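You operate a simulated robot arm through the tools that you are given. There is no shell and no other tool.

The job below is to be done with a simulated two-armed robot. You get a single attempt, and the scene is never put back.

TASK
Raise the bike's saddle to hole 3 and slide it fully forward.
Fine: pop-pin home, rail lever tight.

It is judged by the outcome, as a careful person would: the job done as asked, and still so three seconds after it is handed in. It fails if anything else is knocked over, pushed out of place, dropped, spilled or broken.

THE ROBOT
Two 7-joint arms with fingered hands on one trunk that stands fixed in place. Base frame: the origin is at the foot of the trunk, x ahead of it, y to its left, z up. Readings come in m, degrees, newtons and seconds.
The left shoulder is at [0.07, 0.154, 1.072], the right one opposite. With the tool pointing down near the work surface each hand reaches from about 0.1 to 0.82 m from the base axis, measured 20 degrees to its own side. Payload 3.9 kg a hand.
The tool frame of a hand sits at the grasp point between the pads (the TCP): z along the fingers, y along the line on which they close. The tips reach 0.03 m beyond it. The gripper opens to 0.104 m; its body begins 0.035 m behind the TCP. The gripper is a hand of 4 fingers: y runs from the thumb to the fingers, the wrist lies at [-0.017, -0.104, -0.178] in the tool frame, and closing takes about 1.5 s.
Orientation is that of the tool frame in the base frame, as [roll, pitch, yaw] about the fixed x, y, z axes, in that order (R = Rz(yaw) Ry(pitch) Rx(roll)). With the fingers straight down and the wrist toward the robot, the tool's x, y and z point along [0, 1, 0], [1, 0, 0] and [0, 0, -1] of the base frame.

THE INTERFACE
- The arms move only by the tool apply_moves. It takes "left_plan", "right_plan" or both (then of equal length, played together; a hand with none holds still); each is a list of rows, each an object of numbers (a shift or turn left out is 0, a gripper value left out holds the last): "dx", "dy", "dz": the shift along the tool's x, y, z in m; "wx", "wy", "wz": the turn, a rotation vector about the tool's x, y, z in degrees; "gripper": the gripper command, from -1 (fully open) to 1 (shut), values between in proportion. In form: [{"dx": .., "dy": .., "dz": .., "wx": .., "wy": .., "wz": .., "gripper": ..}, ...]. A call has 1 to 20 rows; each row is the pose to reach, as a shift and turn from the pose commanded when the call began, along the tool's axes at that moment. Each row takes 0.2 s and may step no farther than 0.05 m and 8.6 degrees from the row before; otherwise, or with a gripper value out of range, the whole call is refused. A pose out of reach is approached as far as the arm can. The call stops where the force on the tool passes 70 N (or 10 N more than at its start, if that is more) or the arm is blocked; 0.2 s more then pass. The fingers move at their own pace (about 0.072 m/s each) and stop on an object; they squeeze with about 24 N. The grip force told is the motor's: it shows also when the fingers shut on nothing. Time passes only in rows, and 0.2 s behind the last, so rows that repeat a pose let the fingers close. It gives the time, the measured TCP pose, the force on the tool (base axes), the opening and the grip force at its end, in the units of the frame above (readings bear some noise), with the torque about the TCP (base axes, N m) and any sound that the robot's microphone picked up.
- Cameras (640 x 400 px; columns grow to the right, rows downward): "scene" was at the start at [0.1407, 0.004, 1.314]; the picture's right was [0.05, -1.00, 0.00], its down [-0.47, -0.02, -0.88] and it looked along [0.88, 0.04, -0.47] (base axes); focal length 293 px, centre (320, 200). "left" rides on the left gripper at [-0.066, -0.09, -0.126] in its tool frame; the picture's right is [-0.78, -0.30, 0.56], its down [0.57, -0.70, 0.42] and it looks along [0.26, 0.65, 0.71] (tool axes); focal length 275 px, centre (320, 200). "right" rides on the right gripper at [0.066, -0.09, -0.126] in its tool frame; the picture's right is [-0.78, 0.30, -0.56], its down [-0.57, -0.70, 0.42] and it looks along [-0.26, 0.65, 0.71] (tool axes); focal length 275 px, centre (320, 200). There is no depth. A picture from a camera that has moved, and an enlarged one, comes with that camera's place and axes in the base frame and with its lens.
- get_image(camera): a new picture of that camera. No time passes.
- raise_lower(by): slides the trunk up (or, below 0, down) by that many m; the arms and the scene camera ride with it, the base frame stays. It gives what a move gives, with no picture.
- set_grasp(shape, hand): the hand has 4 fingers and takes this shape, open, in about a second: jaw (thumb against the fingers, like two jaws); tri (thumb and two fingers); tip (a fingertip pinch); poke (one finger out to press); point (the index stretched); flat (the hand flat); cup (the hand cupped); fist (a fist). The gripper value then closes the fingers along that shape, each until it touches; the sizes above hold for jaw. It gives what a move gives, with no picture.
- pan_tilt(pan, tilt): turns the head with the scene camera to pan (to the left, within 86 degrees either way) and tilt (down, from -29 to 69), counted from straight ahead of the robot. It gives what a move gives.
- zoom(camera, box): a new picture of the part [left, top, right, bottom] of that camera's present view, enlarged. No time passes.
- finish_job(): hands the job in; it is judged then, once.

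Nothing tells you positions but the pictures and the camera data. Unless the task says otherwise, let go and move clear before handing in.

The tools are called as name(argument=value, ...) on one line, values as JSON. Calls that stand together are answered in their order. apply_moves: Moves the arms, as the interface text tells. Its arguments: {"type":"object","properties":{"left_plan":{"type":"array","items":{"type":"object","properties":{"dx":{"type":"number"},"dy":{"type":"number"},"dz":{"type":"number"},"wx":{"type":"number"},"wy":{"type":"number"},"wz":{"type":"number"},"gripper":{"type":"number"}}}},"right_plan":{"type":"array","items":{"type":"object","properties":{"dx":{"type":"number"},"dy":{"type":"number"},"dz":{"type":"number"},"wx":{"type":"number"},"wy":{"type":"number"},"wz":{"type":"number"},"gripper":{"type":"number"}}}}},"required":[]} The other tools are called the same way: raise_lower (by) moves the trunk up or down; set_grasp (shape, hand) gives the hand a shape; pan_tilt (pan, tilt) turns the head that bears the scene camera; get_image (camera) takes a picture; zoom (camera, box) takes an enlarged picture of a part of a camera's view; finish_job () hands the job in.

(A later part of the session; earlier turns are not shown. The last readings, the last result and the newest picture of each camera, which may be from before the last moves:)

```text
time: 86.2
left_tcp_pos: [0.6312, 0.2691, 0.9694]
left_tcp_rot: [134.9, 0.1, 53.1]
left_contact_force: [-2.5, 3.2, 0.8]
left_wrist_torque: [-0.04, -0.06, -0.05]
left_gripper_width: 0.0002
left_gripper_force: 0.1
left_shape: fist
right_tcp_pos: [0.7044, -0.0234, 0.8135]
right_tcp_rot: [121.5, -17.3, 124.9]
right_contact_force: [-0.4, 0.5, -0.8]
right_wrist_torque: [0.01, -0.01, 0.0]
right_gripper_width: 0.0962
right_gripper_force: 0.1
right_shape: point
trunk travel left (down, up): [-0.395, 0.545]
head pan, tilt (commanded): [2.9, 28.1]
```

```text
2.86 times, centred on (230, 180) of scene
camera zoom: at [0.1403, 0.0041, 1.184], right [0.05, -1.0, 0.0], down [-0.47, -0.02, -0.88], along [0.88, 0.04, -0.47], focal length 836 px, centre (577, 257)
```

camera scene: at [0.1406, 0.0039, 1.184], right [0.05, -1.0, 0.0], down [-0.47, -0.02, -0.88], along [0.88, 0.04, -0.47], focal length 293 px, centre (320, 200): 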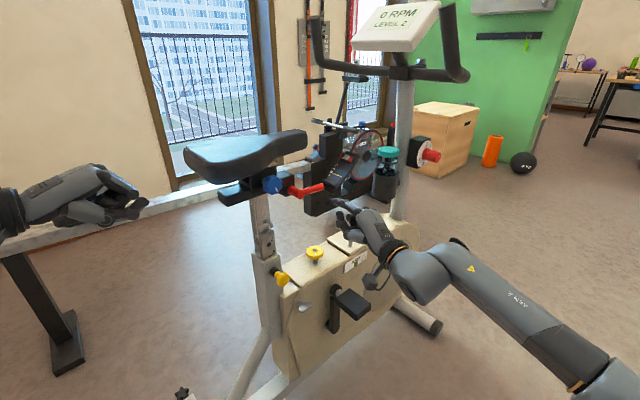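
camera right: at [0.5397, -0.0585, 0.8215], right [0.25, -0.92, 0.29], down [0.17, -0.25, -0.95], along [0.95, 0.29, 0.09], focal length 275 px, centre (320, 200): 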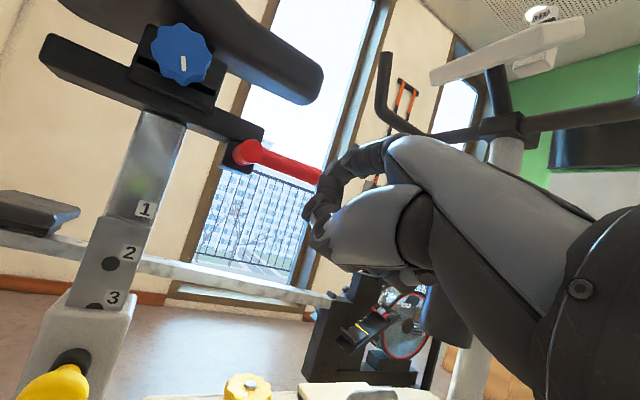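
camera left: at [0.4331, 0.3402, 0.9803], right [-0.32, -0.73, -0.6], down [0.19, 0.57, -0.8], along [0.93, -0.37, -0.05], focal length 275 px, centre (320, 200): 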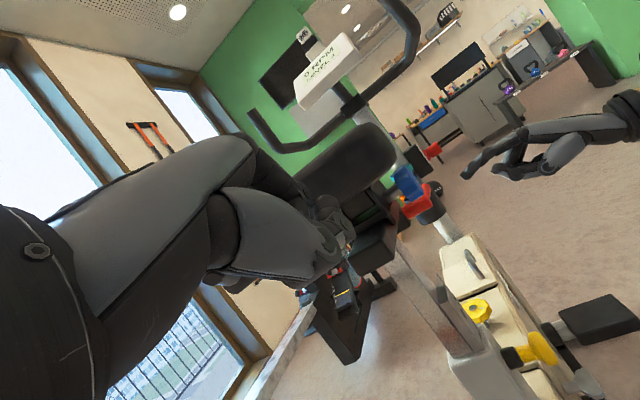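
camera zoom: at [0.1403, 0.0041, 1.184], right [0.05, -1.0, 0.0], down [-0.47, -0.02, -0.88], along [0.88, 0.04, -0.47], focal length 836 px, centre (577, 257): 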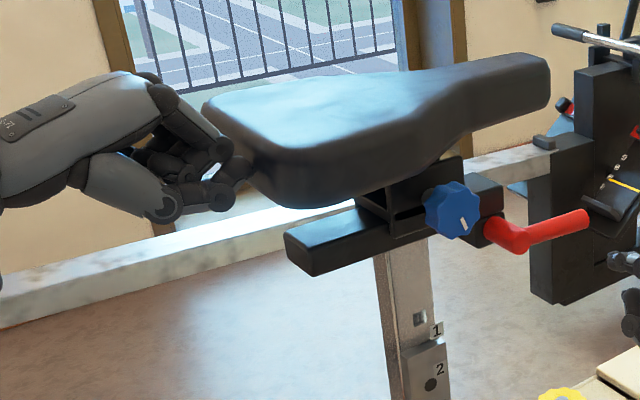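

The saddle slides forward smoothly (~4 N). Continuing.

apply_moves(left_plan=[{"dx": -0.0007, "dy": 0.0035, "dz": 0.0035}, {"dx": -0.0014, "dy": 0.007, "dz": 0.007}, {"dx": -0.0021, "dy": 0.0105, "dz": 0.0105}, {"dx": -0.0028, "dy": 0.014, "dz": 0.014}, {"dx": -0.0028, "dy": 0.014, "dz": 0.014}])

zoom(camera="scene", box=[120, 110, 340, 250])

```text
time: 87.4
left_tcp_pos: [0.6469, 0.2552, 0.9695]
left_tcp_rot: [135.0, 0.1, 53.1]
left_contact_force: [-2.5, 3.8, 0.6]
left_wrist_torque: [-0.07, -0.02, -0.03]
left_gripper_width: 0.0002
left_gripper_force: 0.2
left_shape: fist
right_tcp_pos: [0.7035, -0.0236, 0.8115]
right_tcp_rot: [121.5, -17.3, 124.9]
right_contact_force: [-0.4, 0.8, 1.0]
right_wrist_torque: [-0.02, 0.01, 0.0]
right_gripper_width: 0.0963
right_gripper_force: 0.0
right_shape: point
trunk travel left (down, up): [-0.395, 0.545]
head pan, tilt (commanded): [2.9, 28.1]
```

```text
2.86 times, centred on (230, 180) of scene
camera zoom: at [0.1403, 0.0043, 1.184], right [0.05, -1.0, 0.0], down [-0.47, -0.02, -0.88], along [0.88, 0.04, -0.47], focal length 836 px, centre (577, 257)
```

zoom: 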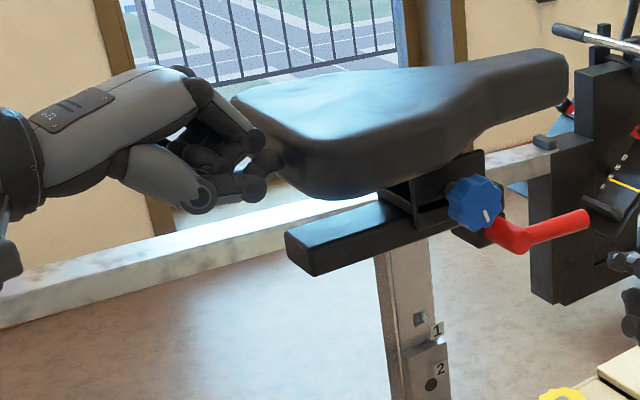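

apply_moves(left_plan=[{"dx": -0.0007, "dy": 0.0035, "dz": 0.0035}, {"dx": -0.0014, "dy": 0.007, "dz": 0.007}, {"dx": -0.0021, "dy": 0.0105, "dz": 0.0105}, {"dx": -0.0021, "dy": 0.0105, "dz": 0.0105}])

zoom(camera="scene", box=[120, 110, 340, 250])

get_image(camera="right")

```text
time: 88.4
left_tcp_pos: [0.6543, 0.2477, 0.9714]
left_tcp_rot: [134.9, 0.1, 53.1]
left_contact_force: [-18.7, 12.6, -1.7]
left_wrist_torque: [-0.08, -0.21, -0.57]
left_gripper_width: 0.0
left_gripper_force: 0.0
left_shape: fist
right_tcp_pos: [0.701, -0.0228, 0.8145]
right_tcp_rot: [121.4, -17.2, 125.0]
right_contact_force: [-0.4, 1.0, 0.0]
right_wrist_torque: [-0.01, -0.03, 0.01]
right_gripper_width: 0.0958
right_gripper_force: 0.1
right_shape: point
trunk travel left (down, up): [-0.395, 0.545]
head pan, tilt (commanded): [2.9, 28.1]
```

```text
2.86 times, centred on (230, 180) of scene
camera zoom: at [0.137, 0.0068, 1.1844], right [0.05, -1.0, 0.0], down [-0.47, -0.03, -0.88], along [0.88, 0.05, -0.47], focal length 836 px, centre (577, 257)
```

zoom: 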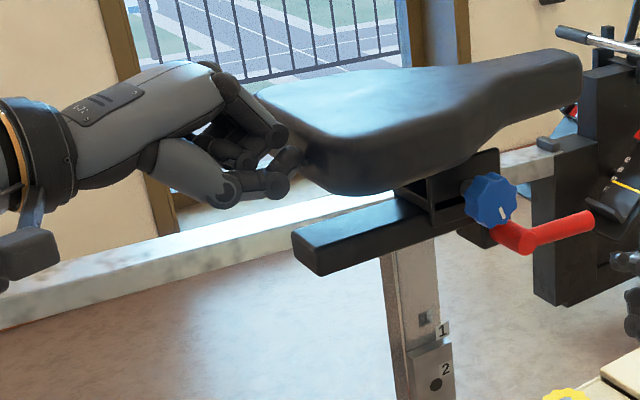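

```text
taken
camera right: at [0.5376, -0.0565, 0.8233], right [0.25, -0.92, 0.29], down [0.17, -0.25, -0.95], along [0.95, 0.29, 0.09], focal length 275 px, centre (320, 200)
```

right: 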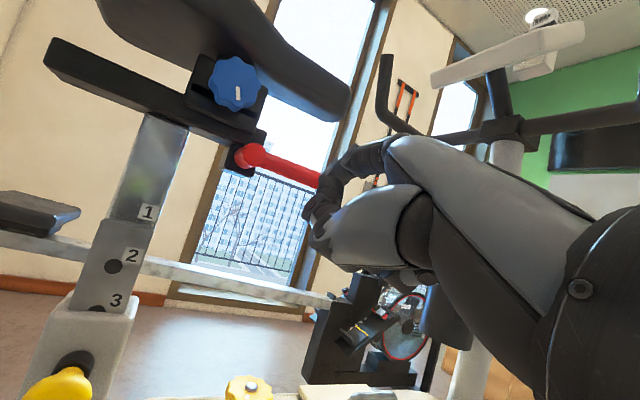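

Force jumped to ~22 N, and in the right view the carriage's front edge is at the rail's front end, so this looks like the forward stop. I'll zoom to check, and press a bit more to confirm there's no further travel.

zoom(camera="right", box=[150, 20, 330, 190])

apply_moves(left_plan=[{"dx": -0.0004, "dy": 0.0018, "dz": 0.0018}, {"dx": -0.0006, "dy": 0.0028, "dz": 0.0028}, {"dx": -0.0006, "dy": 0.0028, "dz": 0.0028}])

zoom(camera="right", box=[150, 20, 330, 190])

```text
2.35 times, centred on (240, 105) of right
camera zoom: at [0.5376, -0.0565, 0.8233], right [0.25, -0.92, 0.29], down [0.17, -0.25, -0.95], along [0.95, 0.29, 0.09], focal length 648 px, centre (508, 424)
```

zoom: 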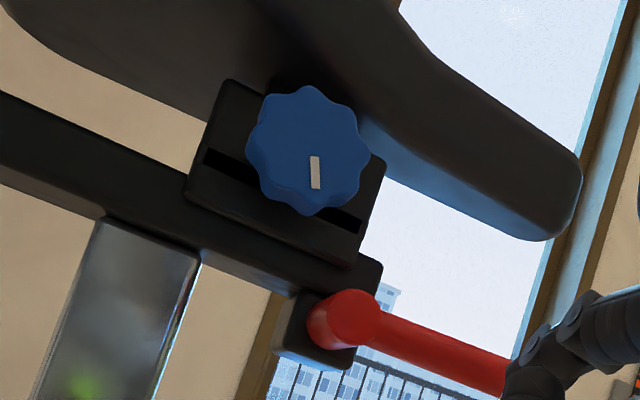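

```text
time: 89.2
left_tcp_pos: [0.6564, 0.2456, 0.9727]
left_tcp_rot: [134.7, 0.1, 53.1]
left_contact_force: [-23.1, 18.2, 1.2]
left_wrist_torque: [-0.23, -0.19, -0.75]
left_gripper_width: 0.0
left_gripper_force: 0.1
left_shape: fist
right_tcp_pos: [0.7014, -0.0221, 0.8156]
right_tcp_rot: [121.3, -16.9, 124.9]
right_contact_force: [0.8, 0.7, -0.1]
right_wrist_torque: [-0.01, 0.0, 0.01]
right_gripper_width: 0.0958
right_gripper_force: 0.0
right_shape: point
trunk travel left (down, up): [-0.395, 0.545]
head pan, tilt (commanded): [2.9, 28.1]
```

```text
2.35 times, centred on (240, 105) of right
camera zoom: at [0.5368, -0.0557, 0.8239], right [0.25, -0.92, 0.29], down [0.17, -0.25, -0.95], along [0.95, 0.29, 0.1], focal length 648 px, centre (508, 424)
```

zoom: 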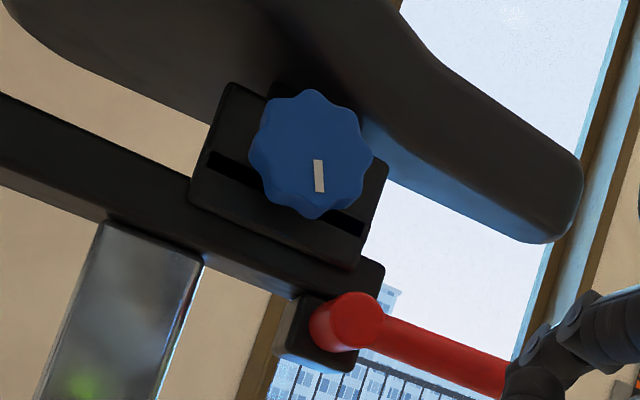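

No further travel, so the saddle is fully forward. I'll ease the left hand to a light hold and bring the right index finger above the lever arm to swing it back down.

apply_moves(right_plan=[{"dx": 0.0082, "dy": 0.0224, "dz": -0.0138}, {"dx": 0.0163, "dy": 0.0448, "dz": -0.0275}, {"dx": 0.0197, "dy": 0.0542, "dz": -0.01}, {"dx": 0.0231, "dy": 0.0636, "dz": 0.0071}, {"dx": 0.0231, "dy": 0.0636, "dz": 0.0071}], left_plan=[{"dx": 0.0004, "dy": -0.002, "dz": -0.002}, {"dx": 0.0006, "dy": -0.0028, "dz": -0.0028}, {"dx": 0.0006, "dy": -0.0028, "dz": -0.0028}, {"dx": 0.0006, "dy": -0.0028, "dz": -0.0028}, {"dx": 0.0006, "dy": -0.0028, "dz": -0.0028}])

zoom(camera="scene", box=[250, 130, 390, 230])

get_image(camera="right")

```text
time: 90.4
left_tcp_pos: [0.6536, 0.2458, 0.9708]
left_tcp_rot: [134.8, 0.1, 53.2]
left_contact_force: [-14.7, 10.8, 0.3]
left_wrist_torque: [-0.07, -0.15, -0.5]
left_gripper_width: 0.0001
left_gripper_force: 0.1
left_shape: fist
right_tcp_pos: [0.7308, 0.0037, 0.8691]
right_tcp_rot: [121.5, -17.1, 124.8]
right_contact_force: [0.6, -0.6, 1.3]
right_wrist_torque: [0.01, -0.01, 0.02]
right_gripper_width: 0.0959
right_gripper_force: 0.1
right_shape: point
trunk travel left (down, up): [-0.395, 0.545]
head pan, tilt (commanded): [2.9, 28.1]
```

```text
4.00 times, centred on (320, 180) of scene
camera zoom: at [0.1377, 0.0064, 1.1843], right [0.05, -1.0, 0.0], down [-0.47, -0.03, -0.88], along [0.88, 0.04, -0.47], focal length 1171 px, centre (320, 280)
```

zoom: 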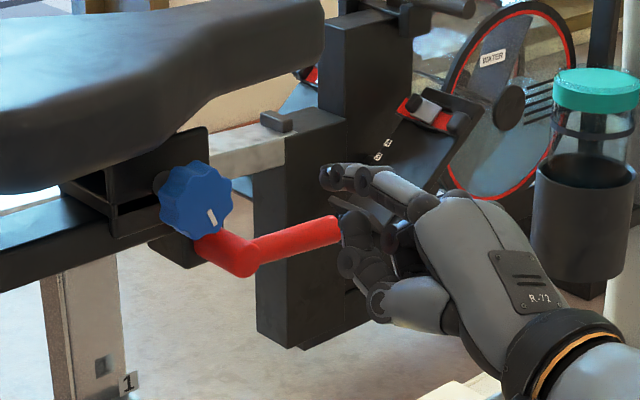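

```text
taken
camera right: at [0.5657, -0.0296, 0.8786], right [0.25, -0.92, 0.29], down [0.17, -0.25, -0.95], along [0.95, 0.29, 0.09], focal length 275 px, centre (320, 200)
```

right: 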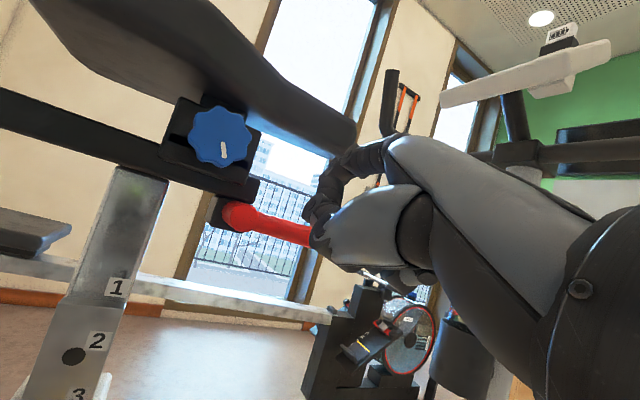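

apply_moves(right_plan=[{"dx": 0.0029, "dy": 0.008, "dz": 0.0147}, {"dx": 0.0058, "dy": 0.016, "dz": 0.0294}, {"dx": 0.0058, "dy": 0.016, "dz": 0.0294}])

zoom(camera="scene", box=[250, 130, 390, 230])

zoom(camera="right", box=[150, 80, 400, 280])

```text
time: 91.2
left_tcp_pos: [0.6535, 0.2471, 0.9695]
left_tcp_rot: [134.8, 0.1, 53.1]
left_contact_force: [-15.1, 10.6, -0.8]
left_wrist_torque: [-0.07, -0.15, -0.46]
left_gripper_width: 0.0
left_gripper_force: 0.0
left_shape: fist
right_tcp_pos: [0.7545, 0.029, 0.8708]
right_tcp_rot: [121.4, -17.1, 125.0]
right_contact_force: [-0.1, 0.1, 0.6]
right_wrist_torque: [0.03, 0.03, -0.01]
right_gripper_width: 0.0962
right_gripper_force: 0.1
right_shape: point
trunk travel left (down, up): [-0.395, 0.545]
head pan, tilt (commanded): [2.9, 28.1]
```

```text
4.00 times, centred on (320, 180) of scene
camera zoom: at [0.1378, 0.0062, 1.1843], right [0.05, -1.0, 0.0], down [-0.47, -0.03, -0.88], along [0.88, 0.04, -0.47], focal length 1171 px, centre (320, 280)
```

zoom: 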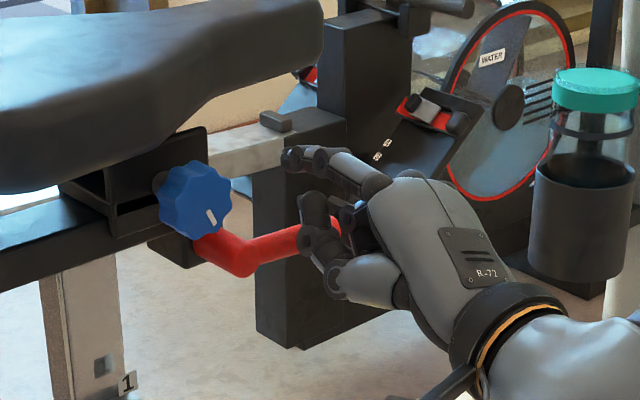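

```text
2.00 times, centred on (275, 180) of right
camera zoom: at [0.5895, -0.0056, 0.8795], right [0.25, -0.92, 0.29], down [0.17, -0.25, -0.95], along [0.95, 0.29, 0.09], focal length 551 px, centre (410, 240)
```

zoom: 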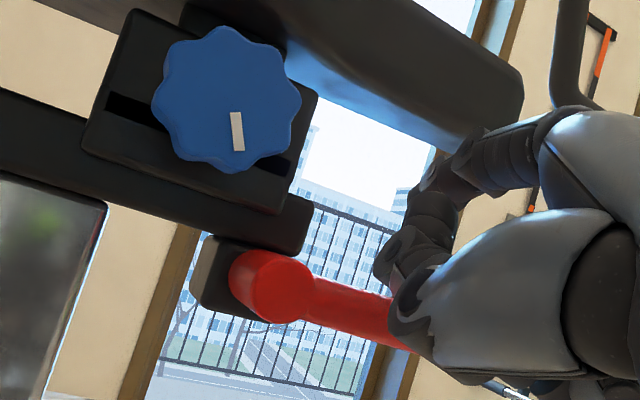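

The index is above the arm, with the thumb just outboard of it. Lowering gently to make contact.

apply_moves(right_plan=[{"dx": -0.0015, "dy": -0.0041, "dz": 0.0025}, {"dx": -0.003, "dy": -0.0081, "dz": 0.005}, {"dx": -0.0044, "dy": -0.0122, "dz": 0.0075}, {"dx": -0.0059, "dy": -0.0163, "dz": 0.01}, {"dx": -0.0059, "dy": -0.0163, "dz": 0.01}])

zoom(camera="scene", box=[250, 130, 390, 230])

```text
time: 92.4
left_tcp_pos: [0.6525, 0.2466, 0.9705]
left_tcp_rot: [134.8, 0.0, 53.1]
left_contact_force: [-14.3, 10.4, 0.6]
left_wrist_torque: [-0.07, -0.14, -0.47]
left_gripper_width: 0.0002
left_gripper_force: 0.0
left_shape: fist
right_tcp_pos: [0.753, 0.0295, 0.8492]
right_tcp_rot: [121.4, -17.2, 124.8]
right_contact_force: [0.0, 0.8, 0.4]
right_wrist_torque: [0.02, 0.0, -0.03]
right_gripper_width: 0.0956
right_gripper_force: 0.0
right_shape: point
trunk travel left (down, up): [-0.395, 0.545]
head pan, tilt (commanded): [2.9, 28.1]
```

```text
4.00 times, centred on (320, 180) of scene
camera zoom: at [0.1378, 0.0062, 1.1843], right [0.05, -1.0, 0.0], down [-0.47, -0.03, -0.88], along [0.88, 0.04, -0.47], focal length 1171 px, centre (320, 280)
```

zoom: 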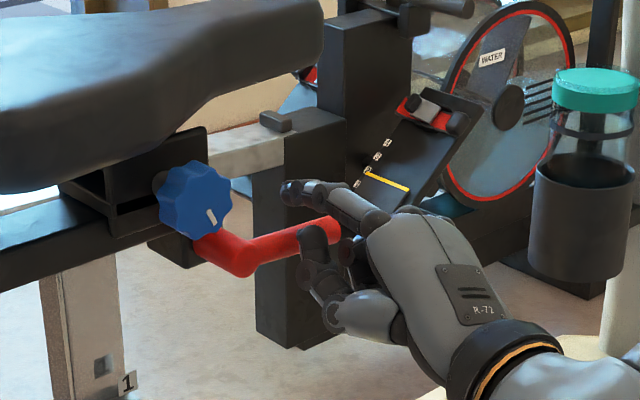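

apply_moves(right_plan=[{"dx": -0.0012, "dy": -0.0033, "dz": 0.002}, {"dx": -0.0024, "dy": -0.0065, "dz": 0.004}, {"dx": -0.0036, "dy": -0.0098, "dz": 0.006}, {"dx": -0.0036, "dy": -0.0098, "dz": 0.006}])

zoom(camera="scene", box=[250, 130, 390, 230])

```text
time: 93.4
left_tcp_pos: [0.6543, 0.2456, 0.972]
left_tcp_rot: [134.8, 0.1, 53.0]
left_contact_force: [-15.6, 10.7, -1.2]
left_wrist_torque: [-0.06, -0.16, -0.48]
left_gripper_width: 0.0003
left_gripper_force: 0.1
left_shape: fist
right_tcp_pos: [0.7527, 0.0301, 0.8372]
right_tcp_rot: [121.4, -17.2, 125.0]
right_contact_force: [0.5, 0.4, -0.1]
right_wrist_torque: [-0.03, -0.02, 0.02]
right_gripper_width: 0.0959
right_gripper_force: 0.0
right_shape: point
trunk travel left (down, up): [-0.395, 0.545]
head pan, tilt (commanded): [2.9, 28.1]
```

```text
4.00 times, centred on (320, 180) of scene
camera zoom: at [0.1378, 0.0062, 1.1843], right [0.05, -1.0, 0.0], down [-0.47, -0.03, -0.88], along [0.88, 0.04, -0.47], focal length 1171 px, centre (320, 280)
```

zoom: 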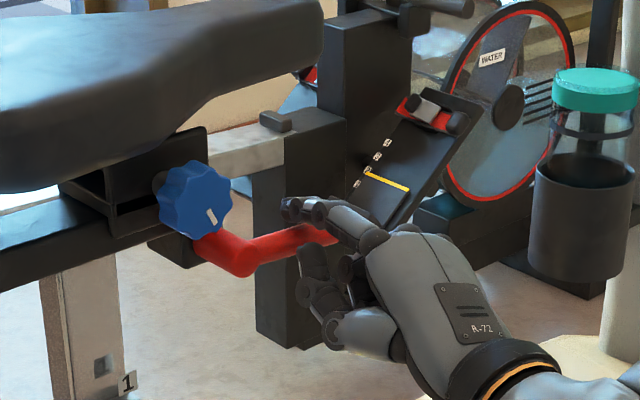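

apply_moves(right_plan=[{"dx": -0.0012, "dy": -0.0033, "dz": 0.002}, {"dx": -0.0024, "dy": -0.0065, "dz": 0.004}, {"dx": -0.003, "dy": -0.0081, "dz": 0.005}, {"dx": -0.003, "dy": -0.0081, "dz": 0.005}])

zoom(camera="scene", box=[250, 130, 390, 230])

zoom(camera="right", box=[150, 80, 400, 280])

```text
time: 94.4
left_tcp_pos: [0.6546, 0.2463, 0.9711]
left_tcp_rot: [134.7, 0.0, 53.3]
left_contact_force: [-15.0, 10.2, -1.2]
left_wrist_torque: [-0.11, -0.18, -0.5]
left_gripper_width: 0.0
left_gripper_force: 0.2
left_shape: fist
right_tcp_pos: [0.7533, 0.0283, 0.8268]
right_tcp_rot: [121.5, -17.2, 124.8]
right_contact_force: [0.4, 0.8, 0.7]
right_wrist_torque: [-0.01, -0.01, 0.01]
right_gripper_width: 0.0004
right_gripper_force: 0.0
right_shape: point
trunk travel left (down, up): [-0.395, 0.545]
head pan, tilt (commanded): [2.9, 28.1]
```

```text
4.00 times, centred on (320, 180) of scene
camera zoom: at [0.1378, 0.0062, 1.1843], right [0.05, -1.0, 0.0], down [-0.47, -0.03, -0.88], along [0.88, 0.04, -0.47], focal length 1171 px, centre (320, 280)
```

zoom: 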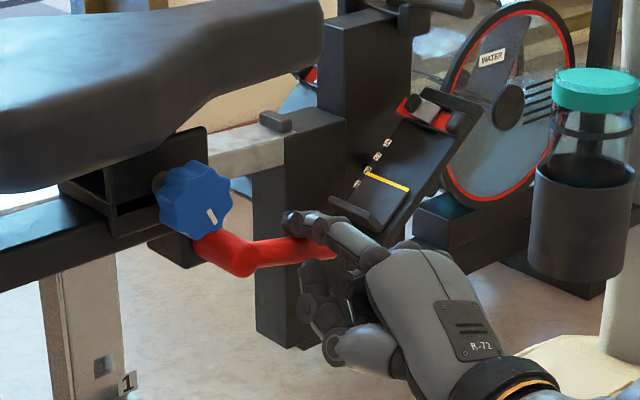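

```text
2.00 times, centred on (275, 180) of right
camera zoom: at [0.5891, -0.0053, 0.8358], right [0.25, -0.92, 0.29], down [0.17, -0.25, -0.95], along [0.95, 0.29, 0.09], focal length 551 px, centre (410, 240)
```

zoom: 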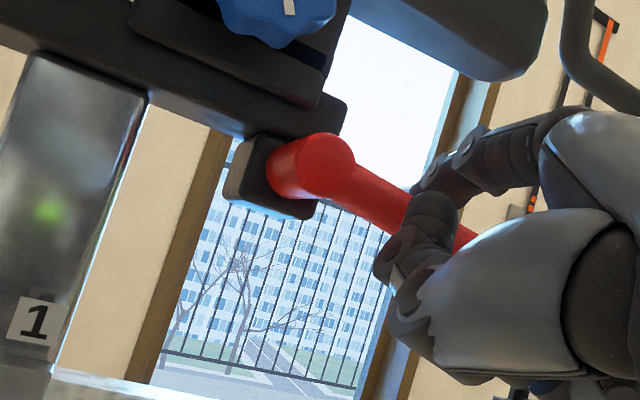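

The lever is following down (≈78°). I'll follow the arc down and back toward vertical.

apply_moves(right_plan=[{"dx": -0.0046, "dy": -0.0136, "dz": 0.0083}, {"dx": -0.0047, "dy": -0.0258, "dz": 0.015}, {"dx": -0.001, "dy": -0.0379, "dz": 0.0208}, {"dx": -0.001, "dy": -0.0379, "dz": 0.0208}])

zoom(camera="scene", box=[250, 150, 390, 250])

zoom(camera="right", box=[150, 80, 400, 280])

```text
time: 95.4
left_tcp_pos: [0.6537, 0.2454, 0.9712]
left_tcp_rot: [134.8, 0.0, 53.1]
left_contact_force: [-16.0, 9.3, -0.5]
left_wrist_torque: [-0.1, -0.18, -0.45]
left_gripper_width: 0.0001
left_gripper_force: 0.2
left_shape: fist
right_tcp_pos: [0.7452, 0.037, 0.7845]
right_tcp_rot: [121.4, -17.2, 124.8]
right_contact_force: [1.3, -0.7, 0.9]
right_wrist_torque: [0.05, 0.03, 0.02]
right_gripper_width: 0.0
right_gripper_force: 0.0
right_shape: point
trunk travel left (down, up): [-0.395, 0.545]
head pan, tilt (commanded): [2.9, 28.1]
```

```text
4.00 times, centred on (320, 200) of scene
camera zoom: at [0.1378, 0.0062, 1.1843], right [0.05, -1.0, 0.0], down [-0.47, -0.03, -0.88], along [0.88, 0.04, -0.47], focal length 1171 px, centre (320, 200)
```

zoom: 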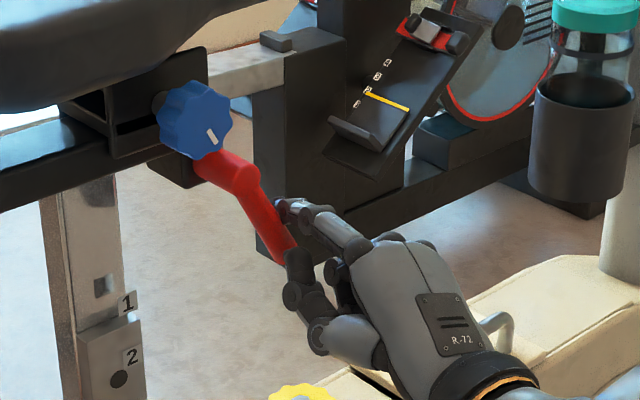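

```text
2.00 times, centred on (275, 180) of right
camera zoom: at [0.5803, 0.003, 0.7937], right [0.25, -0.92, 0.29], down [0.17, -0.25, -0.95], along [0.95, 0.29, 0.09], focal length 551 px, centre (410, 240)
```

zoom: 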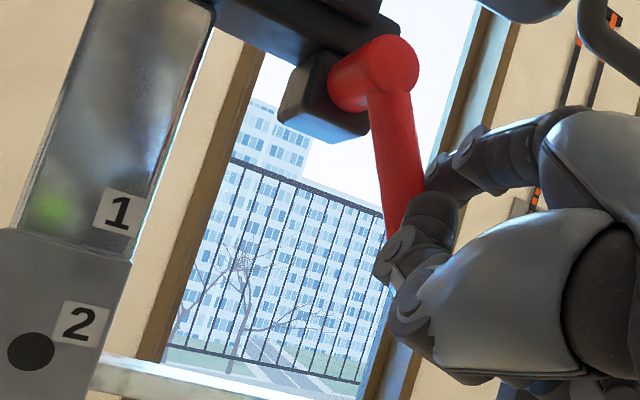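

apply_moves(right_plan=[{"dx": 0.007, "dy": -0.0111, "dz": 0.0046}, {"dx": 0.0118, "dy": -0.0158, "dz": 0.0062}, {"dx": 0.0166, "dy": -0.0205, "dz": 0.0078}, {"dx": 0.0211, "dy": -0.0238, "dz": 0.0087}, {"dx": 0.0211, "dy": -0.0238, "dz": 0.0087}])

zoom(camera="scene", box=[250, 150, 390, 250])

zoom(camera="right", box=[150, 60, 400, 260])

```text
time: 96.6
left_tcp_pos: [0.6541, 0.2453, 0.9714]
left_tcp_rot: [134.9, 0.1, 53.1]
left_contact_force: [-19.4, 17.4, -0.3]
left_wrist_torque: [-0.16, -0.16, -0.64]
left_gripper_width: 0.0
left_gripper_force: 0.0
left_shape: fist
right_tcp_pos: [0.7273, 0.053, 0.7651]
right_tcp_rot: [121.6, -17.3, 124.4]
right_contact_force: [16.4, -20.2, 1.0]
right_wrist_torque: [1.12, 0.9, -0.95]
right_gripper_width: 0.0
right_gripper_force: 0.1
right_shape: point
trunk travel left (down, up): [-0.395, 0.545]
head pan, tilt (commanded): [2.9, 28.1]
```

```text
4.00 times, centred on (320, 200) of scene
camera zoom: at [0.1391, 0.0043, 1.1842], right [0.05, -1.0, 0.0], down [-0.47, -0.02, -0.88], along [0.88, 0.04, -0.47], focal length 1171 px, centre (320, 200)
```

zoom: 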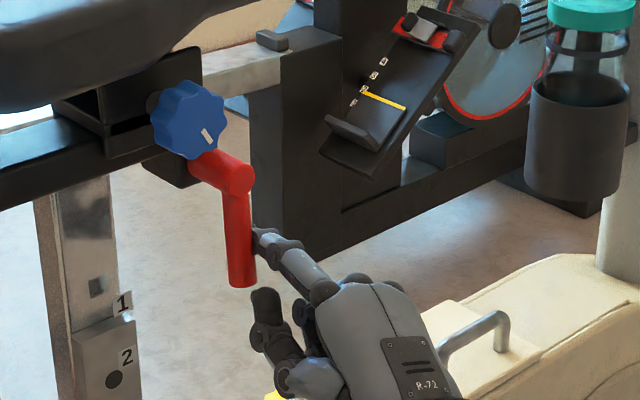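

```text
2.00 times, centred on (275, 160) of right
camera zoom: at [0.5636, 0.0197, 0.7753], right [0.25, -0.92, 0.29], down [0.17, -0.25, -0.95], along [0.95, 0.28, 0.09], focal length 551 px, centre (410, 280)
```

zoom: 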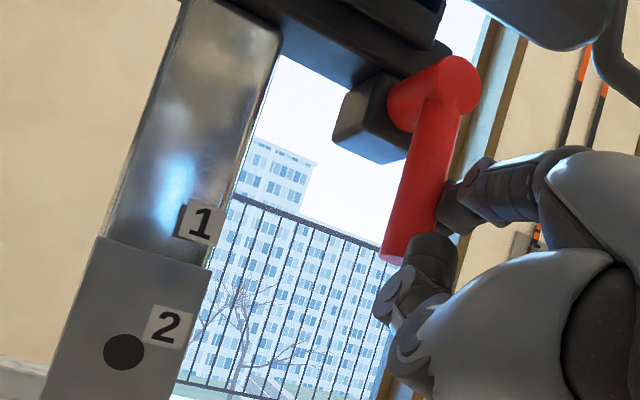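

The lever is back down against a firm stop (~26 N). I'll press a little harder to make sure it's tight, then release.

apply_moves(right_plan=[{"dx": 0.0028, "dy": -0.001}, {"dx": 0.0047, "dy": -0.0017}, {"dx": 0.0047, "dy": -0.0017}])

zoom(camera="scene", box=[250, 150, 350, 230])

```text
time: 97.4
left_tcp_pos: [0.6557, 0.244, 0.9706]
left_tcp_rot: [135.0, 0.0, 53.2]
left_contact_force: [-23.6, 19.7, -0.8]
left_wrist_torque: [-0.19, -0.28, -0.77]
left_gripper_width: 0.0
left_gripper_force: 0.1
left_shape: fist
right_tcp_pos: [0.7268, 0.0537, 0.765]
right_tcp_rot: [121.6, -17.3, 124.3]
right_contact_force: [27.9, -28.7, -0.2]
right_wrist_torque: [1.67, 1.64, -1.56]
right_gripper_width: 0.0002
right_gripper_force: 0.0
right_shape: point
trunk travel left (down, up): [-0.395, 0.545]
head pan, tilt (commanded): [2.9, 28.1]
```

```text
5.00 times, centred on (300, 190) of scene
camera zoom: at [0.1404, 0.0034, 1.184], right [0.05, -1.0, 0.0], down [-0.47, -0.02, -0.88], along [0.88, 0.04, -0.47], focal length 1463 px, centre (420, 250)
```

zoom: 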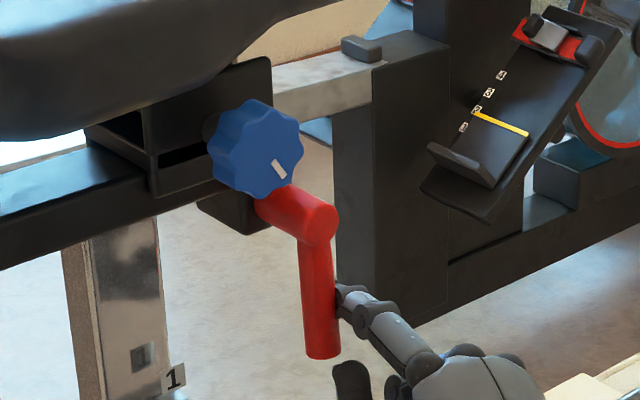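

Lever pressed tight at ~40 N. Now I'll withdraw the right finger forward and outboard, and back the left fist off the saddle.

apply_moves(right_plan=[{"dx": -0.0094, "dy": 0.0034}, {"dx": -0.0235, "dy": 0.0085}, {"dx": -0.0285, "dy": -0.0052, "dz": -0.0251}, {"dx": -0.0354, "dy": -0.0241, "dz": -0.0597}, {"dx": -0.0405, "dy": -0.0382, "dz": -0.0857}, {"dx": -0.0405, "dy": -0.0382, "dz": -0.0857}], left_plan=[{"dx": 0.0028, "dy": -0.014, "dz": -0.014}, {"dx": 0.007, "dy": -0.035, "dz": -0.035}, {"dx": 0.0126, "dy": -0.063, "dz": -0.063}, {"dx": 0.0126, "dy": -0.063, "dz": -0.063}, {"dx": 0.0126, "dy": -0.063, "dz": -0.063}, {"dx": 0.0126, "dy": -0.063, "dz": -0.063}])

get_image(camera="scene")

zoom(camera="scene", box=[175, 110, 345, 290])

get_image(camera="right")

```text
time: 98.8
left_tcp_pos: [0.5945, 0.3091, 0.9675]
left_tcp_rot: [135.0, 0.0, 53.3]
left_contact_force: [0.7, 0.7, 0.8]
left_wrist_torque: [-0.03, 0.02, 0.0]
left_gripper_width: 0.0001
left_gripper_force: 0.2
left_shape: fist
right_tcp_pos: [0.6696, -0.0264, 0.7653]
right_tcp_rot: [121.6, -17.4, 125.0]
right_contact_force: [-0.5, 0.0, 0.6]
right_wrist_torque: [-0.01, -0.02, 0.0]
right_gripper_width: 0.0
right_gripper_force: 0.0
right_shape: point
trunk travel left (down, up): [-0.395, 0.545]
head pan, tilt (commanded): [2.9, 28.1]
```

```text
taken
camera scene: at [0.141, 0.0045, 1.1839], right [0.05, -1.0, 0.0], down [-0.47, -0.02, -0.88], along [0.88, 0.04, -0.47], focal length 293 px, centre (320, 200)
```

scene: 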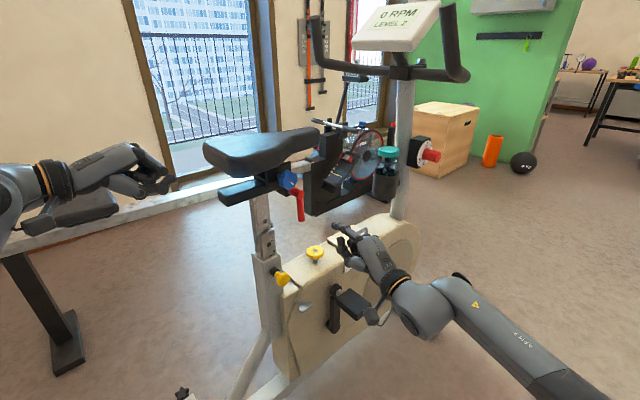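

```text
2.22 times, centred on (260, 200) of scene
camera zoom: at [0.141, 0.0045, 1.1839], right [0.05, -1.0, 0.0], down [-0.47, -0.02, -0.88], along [0.88, 0.04, -0.47], focal length 650 px, centre (453, 200)
```

zoom: 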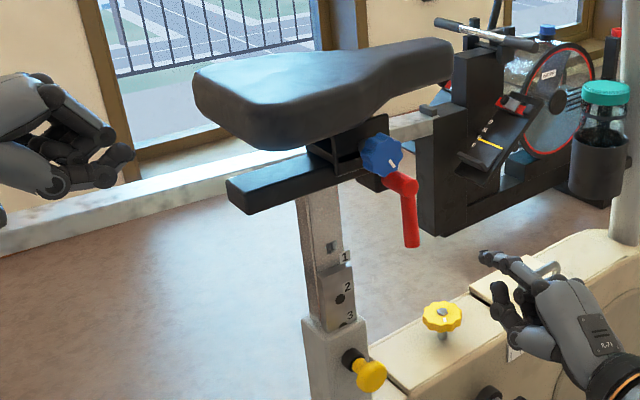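

```text
taken
camera right: at [0.5062, -0.0612, 0.775], right [0.25, -0.92, 0.29], down [0.17, -0.25, -0.95], along [0.95, 0.29, 0.09], focal length 275 px, centre (320, 200)
```

right: 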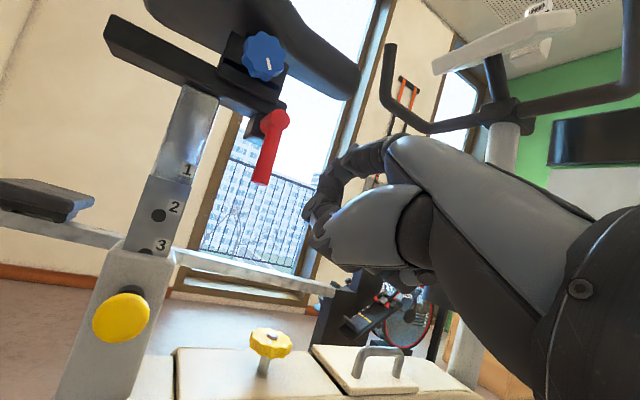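

Everything looks right: tag 3 at the rim, pin in, lever down, saddle forward. To be careful, I'll check that the rail clamp really holds by pressing the saddle's nose gently rearward (it slid at ~4 N when loose). First I bring the right hand up in front of the nose.

apply_moves(right_plan=[{"dx": -0.0115, "dy": 0.0337, "dz": -0.016}, {"dx": -0.023, "dy": 0.0674, "dz": -0.032}, {"dx": -0.0346, "dy": 0.101, "dz": -0.048}, {"dx": -0.0461, "dy": 0.1347, "dz": -0.064}, {"dx": -0.0576, "dy": 0.1684, "dz": -0.08}, {"dx": -0.0522, "dy": 0.1835, "dz": -0.0523}, {"dx": -0.0522, "dy": 0.1835, "dz": -0.0523}])

get_image(camera="scene")

get_image(camera="right")

```text
time: 100.4
left_tcp_pos: [0.5922, 0.3076, 0.9671]
left_tcp_rot: [135.0, 0.0, 53.1]
left_contact_force: [0.8, 0.3, -0.5]
left_wrist_torque: [-0.01, 0.02, 0.04]
left_gripper_width: 0.0
left_gripper_force: 0.1
left_shape: fist
right_tcp_pos: [0.7729, -0.0848, 0.9257]
right_tcp_rot: [121.5, -17.4, 125.0]
right_contact_force: [-1.2, -0.8, 0.4]
right_wrist_torque: [0.01, -0.01, -0.02]
right_gripper_width: 0.0
right_gripper_force: 0.1
right_shape: point
trunk travel left (down, up): [-0.395, 0.545]
head pan, tilt (commanded): [2.9, 28.1]
```

```text
taken
camera scene: at [0.1398, 0.0033, 1.1841], right [0.05, -1.0, 0.0], down [-0.47, -0.02, -0.88], along [0.88, 0.04, -0.47], focal length 293 px, centre (320, 200)
```

scene: 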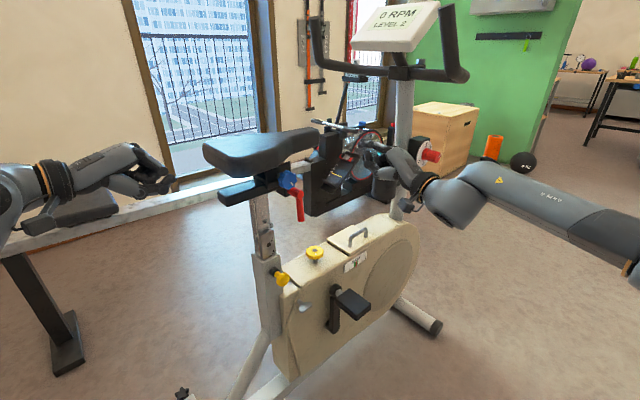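

```text
taken
camera right: at [0.6088, -0.1197, 0.9361], right [0.25, -0.92, 0.29], down [0.17, -0.25, -0.95], along [0.95, 0.29, 0.09], focal length 275 px, centre (320, 200)
```

right: 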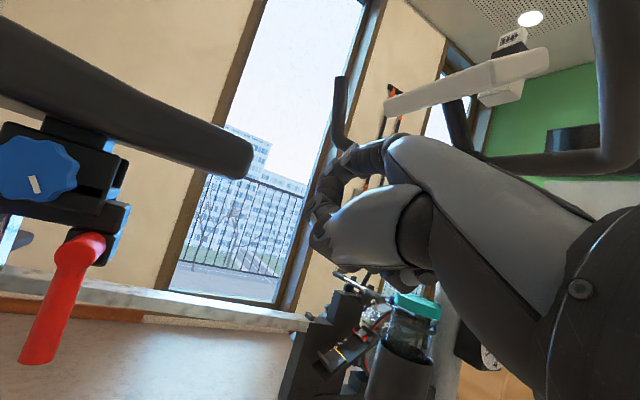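

apply_moves(right_plan=[{"dx": 0.0051, "dy": 0.0141, "dz": 0.026}, {"dx": 0.0103, "dy": 0.0283, "dz": 0.0519}, {"dx": 0.0154, "dy": 0.0424, "dz": 0.0779}, {"dx": 0.0154, "dy": 0.0424, "dz": 0.0779}])

zoom(camera="scene", box=[200, 90, 440, 240])

get_image(camera="right")

```text
time: 101.4
left_tcp_pos: [0.5923, 0.3077, 0.9682]
left_tcp_rot: [135.1, 0.0, 53.1]
left_contact_force: [0.0, -0.1, -0.2]
left_wrist_torque: [-0.01, 0.03, -0.01]
left_gripper_width: 0.0
left_gripper_force: 0.0
left_shape: fist
right_tcp_pos: [0.8362, -0.021, 0.9244]
right_tcp_rot: [121.5, -17.4, 125.0]
right_contact_force: [0.8, -0.3, 0.3]
right_wrist_torque: [0.0, -0.02, -0.02]
right_gripper_width: 0.0001
right_gripper_force: 0.0
right_shape: point
trunk travel left (down, up): [-0.395, 0.545]
head pan, tilt (commanded): [2.9, 28.1]
```

```text
2.67 times, centred on (320, 165) of scene
camera zoom: at [0.1404, 0.0033, 1.184], right [0.05, -1.0, 0.0], down [-0.47, -0.02, -0.88], along [0.88, 0.04, -0.47], focal length 780 px, centre (320, 293)
```

zoom: 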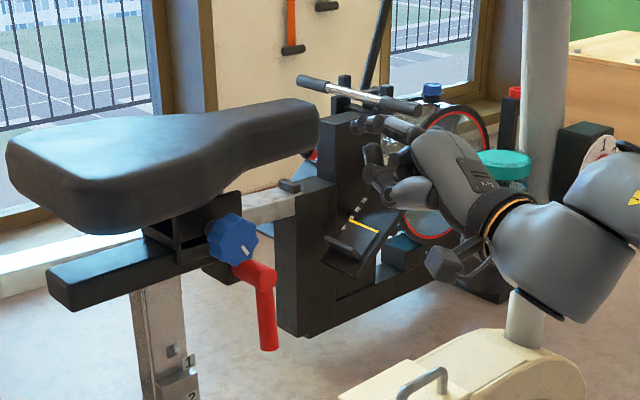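

```text
taken
camera right: at [0.6725, -0.0566, 0.9349], right [0.25, -0.92, 0.29], down [0.17, -0.25, -0.95], along [0.95, 0.29, 0.09], focal length 275 px, centre (320, 200)
```

right: 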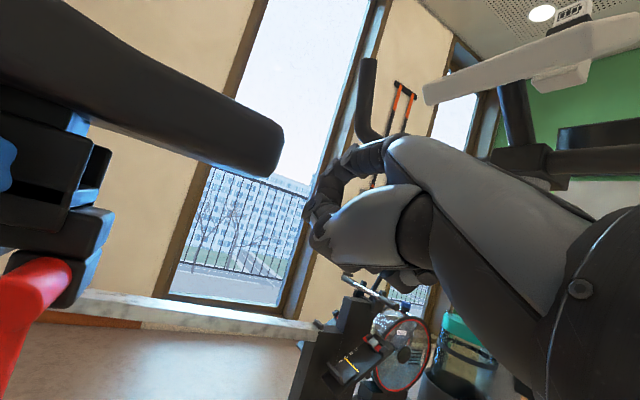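

apply_moves(right_plan=[{"dx": 0.0094, "dy": -0.0034}, {"dx": 0.0188, "dy": -0.0068}, {"dx": 0.0263, "dy": -0.0096}, {"dx": 0.0301, "dy": -0.0109}, {"dx": 0.0301, "dy": -0.0109}])

zoom(camera="scene", box=[200, 90, 440, 240])

```text
time: 102.6
left_tcp_pos: [0.5923, 0.3078, 0.9681]
left_tcp_rot: [135.0, 0.0, 53.2]
left_contact_force: [0.3, 0.5, 0.3]
left_wrist_torque: [0.01, 0.0, 0.01]
left_gripper_width: 0.0003
left_gripper_force: 0.0
left_shape: fist
right_tcp_pos: [0.8133, -0.0003, 0.9253]
right_tcp_rot: [121.5, -17.4, 124.8]
right_contact_force: [2.3, -2.0, -0.1]
right_wrist_torque: [0.09, 0.12, -0.13]
right_gripper_width: 0.0001
right_gripper_force: 0.1
right_shape: point
trunk travel left (down, up): [-0.395, 0.545]
head pan, tilt (commanded): [2.9, 28.1]
```

```text
2.67 times, centred on (320, 165) of scene
camera zoom: at [0.1413, 0.0037, 1.1839], right [0.05, -1.0, 0.0], down [-0.47, -0.02, -0.88], along [0.88, 0.04, -0.47], focal length 780 px, centre (320, 293)
```

zoom: 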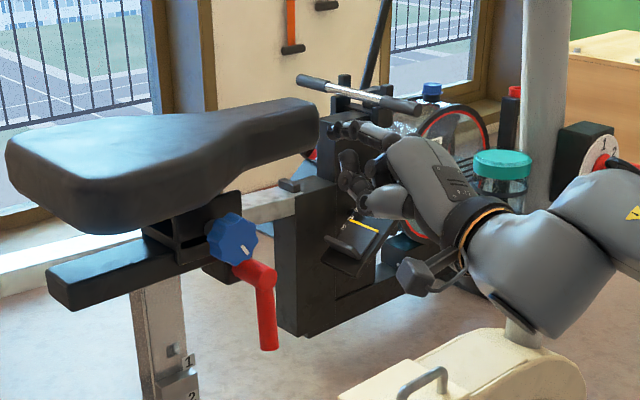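

apply_moves(right_plan=[{"dx": 0.0019, "dy": -0.0007}, {"dx": 0.0028, "dy": -0.001}, {"dx": 0.0028, "dy": -0.001}])

zoom(camera="scene", box=[200, 90, 440, 240])

```text
time: 103.4
left_tcp_pos: [0.5936, 0.3064, 0.9663]
left_tcp_rot: [135.2, 0.0, 53.2]
left_contact_force: [-0.5, 0.7, -0.4]
left_wrist_torque: [0.01, -0.02, 0.01]
left_gripper_width: 0.0
left_gripper_force: 0.0
left_shape: fist
right_tcp_pos: [0.8141, -0.0001, 0.924]
right_tcp_rot: [121.4, -17.4, 124.9]
right_contact_force: [7.3, -7.6, -1.0]
right_wrist_torque: [0.34, 0.32, -0.45]
right_gripper_width: 0.0
right_gripper_force: 0.1
right_shape: point
trunk travel left (down, up): [-0.395, 0.545]
head pan, tilt (commanded): [2.9, 28.1]
```

```text
2.67 times, centred on (320, 165) of scene
camera zoom: at [0.1421, 0.0025, 1.1838], right [0.05, -1.0, 0.0], down [-0.47, -0.02, -0.88], along [0.88, 0.04, -0.47], focal length 780 px, centre (320, 293)
```

zoom: 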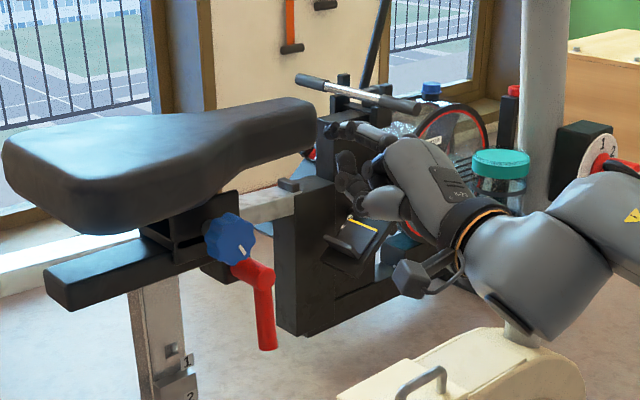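

The saddle holds at >10 N rearward with no movement, so the rail lever is tight. Now I'll withdraw both hands well clear.

apply_moves(right_plan=[{"dx": -0.0188, "dy": 0.0068}, {"dx": -0.0376, "dy": 0.0137}, {"dx": -0.0444, "dy": -0.0051, "dz": -0.0346}, {"dx": -0.0513, "dy": -0.024, "dz": -0.0692}, {"dx": -0.0581, "dy": -0.0428, "dz": -0.1038}, {"dx": -0.065, "dy": -0.0617, "dz": -0.1385}, {"dx": -0.0718, "dy": -0.0805, "dz": -0.1731}], left_plan=[{"dy": -0.025, "dz": -0.025}, {"dy": -0.05, "dz": -0.05}, {"dy": -0.075, "dz": -0.075}, {"dy": -0.1, "dz": -0.1}, {"dy": -0.12, "dz": -0.12}, {"dy": -0.12, "dz": -0.12}, {"dy": -0.12, "dz": -0.12}])

get_image(camera="scene")

zoom(camera="scene", box=[180, 110, 340, 230])

zoom(camera="scene", box=[240, 215, 400, 335])

get_image(camera="right")

```text
time: 105.0
left_tcp_pos: [0.4561, 0.4105, 0.9711]
left_tcp_rot: [135.1, 0.0, 53.0]
left_contact_force: [-0.3, -0.2, -0.2]
left_wrist_torque: [0.02, -0.01, 0.02]
left_gripper_width: 0.0
left_gripper_force: 0.0
left_shape: fist
right_tcp_pos: [0.6985, -0.1647, 0.9254]
right_tcp_rot: [121.4, -17.4, 125.1]
right_contact_force: [-0.3, 0.0, 0.5]
right_wrist_torque: [0.01, 0.0, 0.02]
right_gripper_width: 0.0
right_gripper_force: 0.0
right_shape: point
trunk travel left (down, up): [-0.395, 0.545]
head pan, tilt (commanded): [2.9, 28.1]
```

```text
taken
camera scene: at [0.1395, 0.0032, 1.1841], right [0.05, -1.0, 0.0], down [-0.47, -0.02, -0.88], along [0.88, 0.04, -0.47], focal length 293 px, centre (320, 200)
```

scene: 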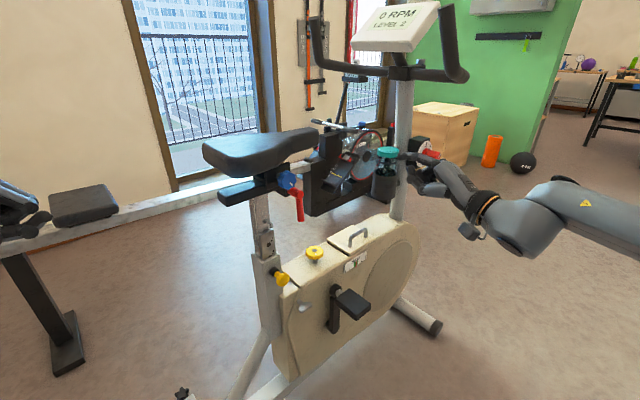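

```text
3.33 times, centred on (260, 170) of scene
camera zoom: at [0.1395, 0.0032, 1.1841], right [0.05, -1.0, 0.0], down [-0.47, -0.02, -0.88], along [0.88, 0.04, -0.47], focal length 976 px, centre (520, 300)
```

zoom: 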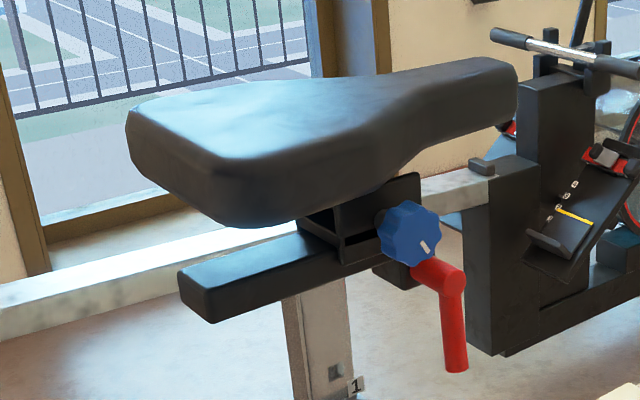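

```text
3.33 times, centred on (320, 275) of scene
camera zoom: at [0.1395, 0.0032, 1.1841], right [0.05, -1.0, 0.0], down [-0.47, -0.02, -0.88], along [0.88, 0.04, -0.47], focal length 976 px, centre (320, -50)
```

zoom: 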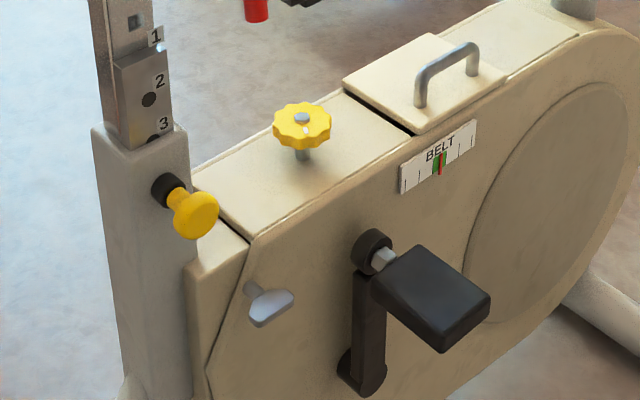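

```text
taken
camera right: at [0.5337, -0.1989, 0.9353], right [0.25, -0.92, 0.29], down [0.17, -0.25, -0.95], along [0.95, 0.29, 0.09], focal length 275 px, centre (320, 200)
```

right: 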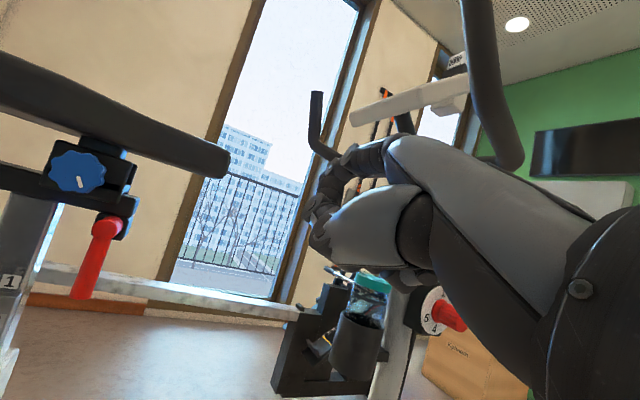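

zoom(camera="scene", box=[230, 200, 370, 300])

zoom(camera="scene", box=[255, 245, 305, 305])

```text
4.00 times, centred on (300, 250) of scene
camera zoom: at [0.1395, 0.0032, 1.1841], right [0.05, -1.0, 0.0], down [-0.47, -0.02, -0.88], along [0.88, 0.04, -0.47], focal length 1171 px, centre (400, 0)
```

zoom: 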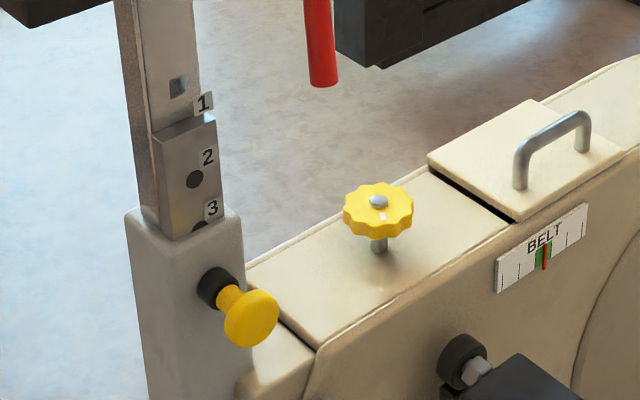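

```text
6.67 times, centred on (280, 275) of scene
camera zoom: at [0.1395, 0.0032, 1.1841], right [0.05, -1.0, 0.0], down [-0.47, -0.02, -0.88], along [0.88, 0.04, -0.47], focal length 1951 px, centre (587, -300)
```

zoom: 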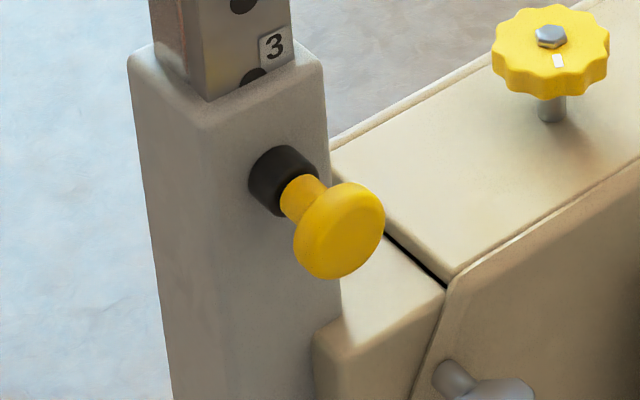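

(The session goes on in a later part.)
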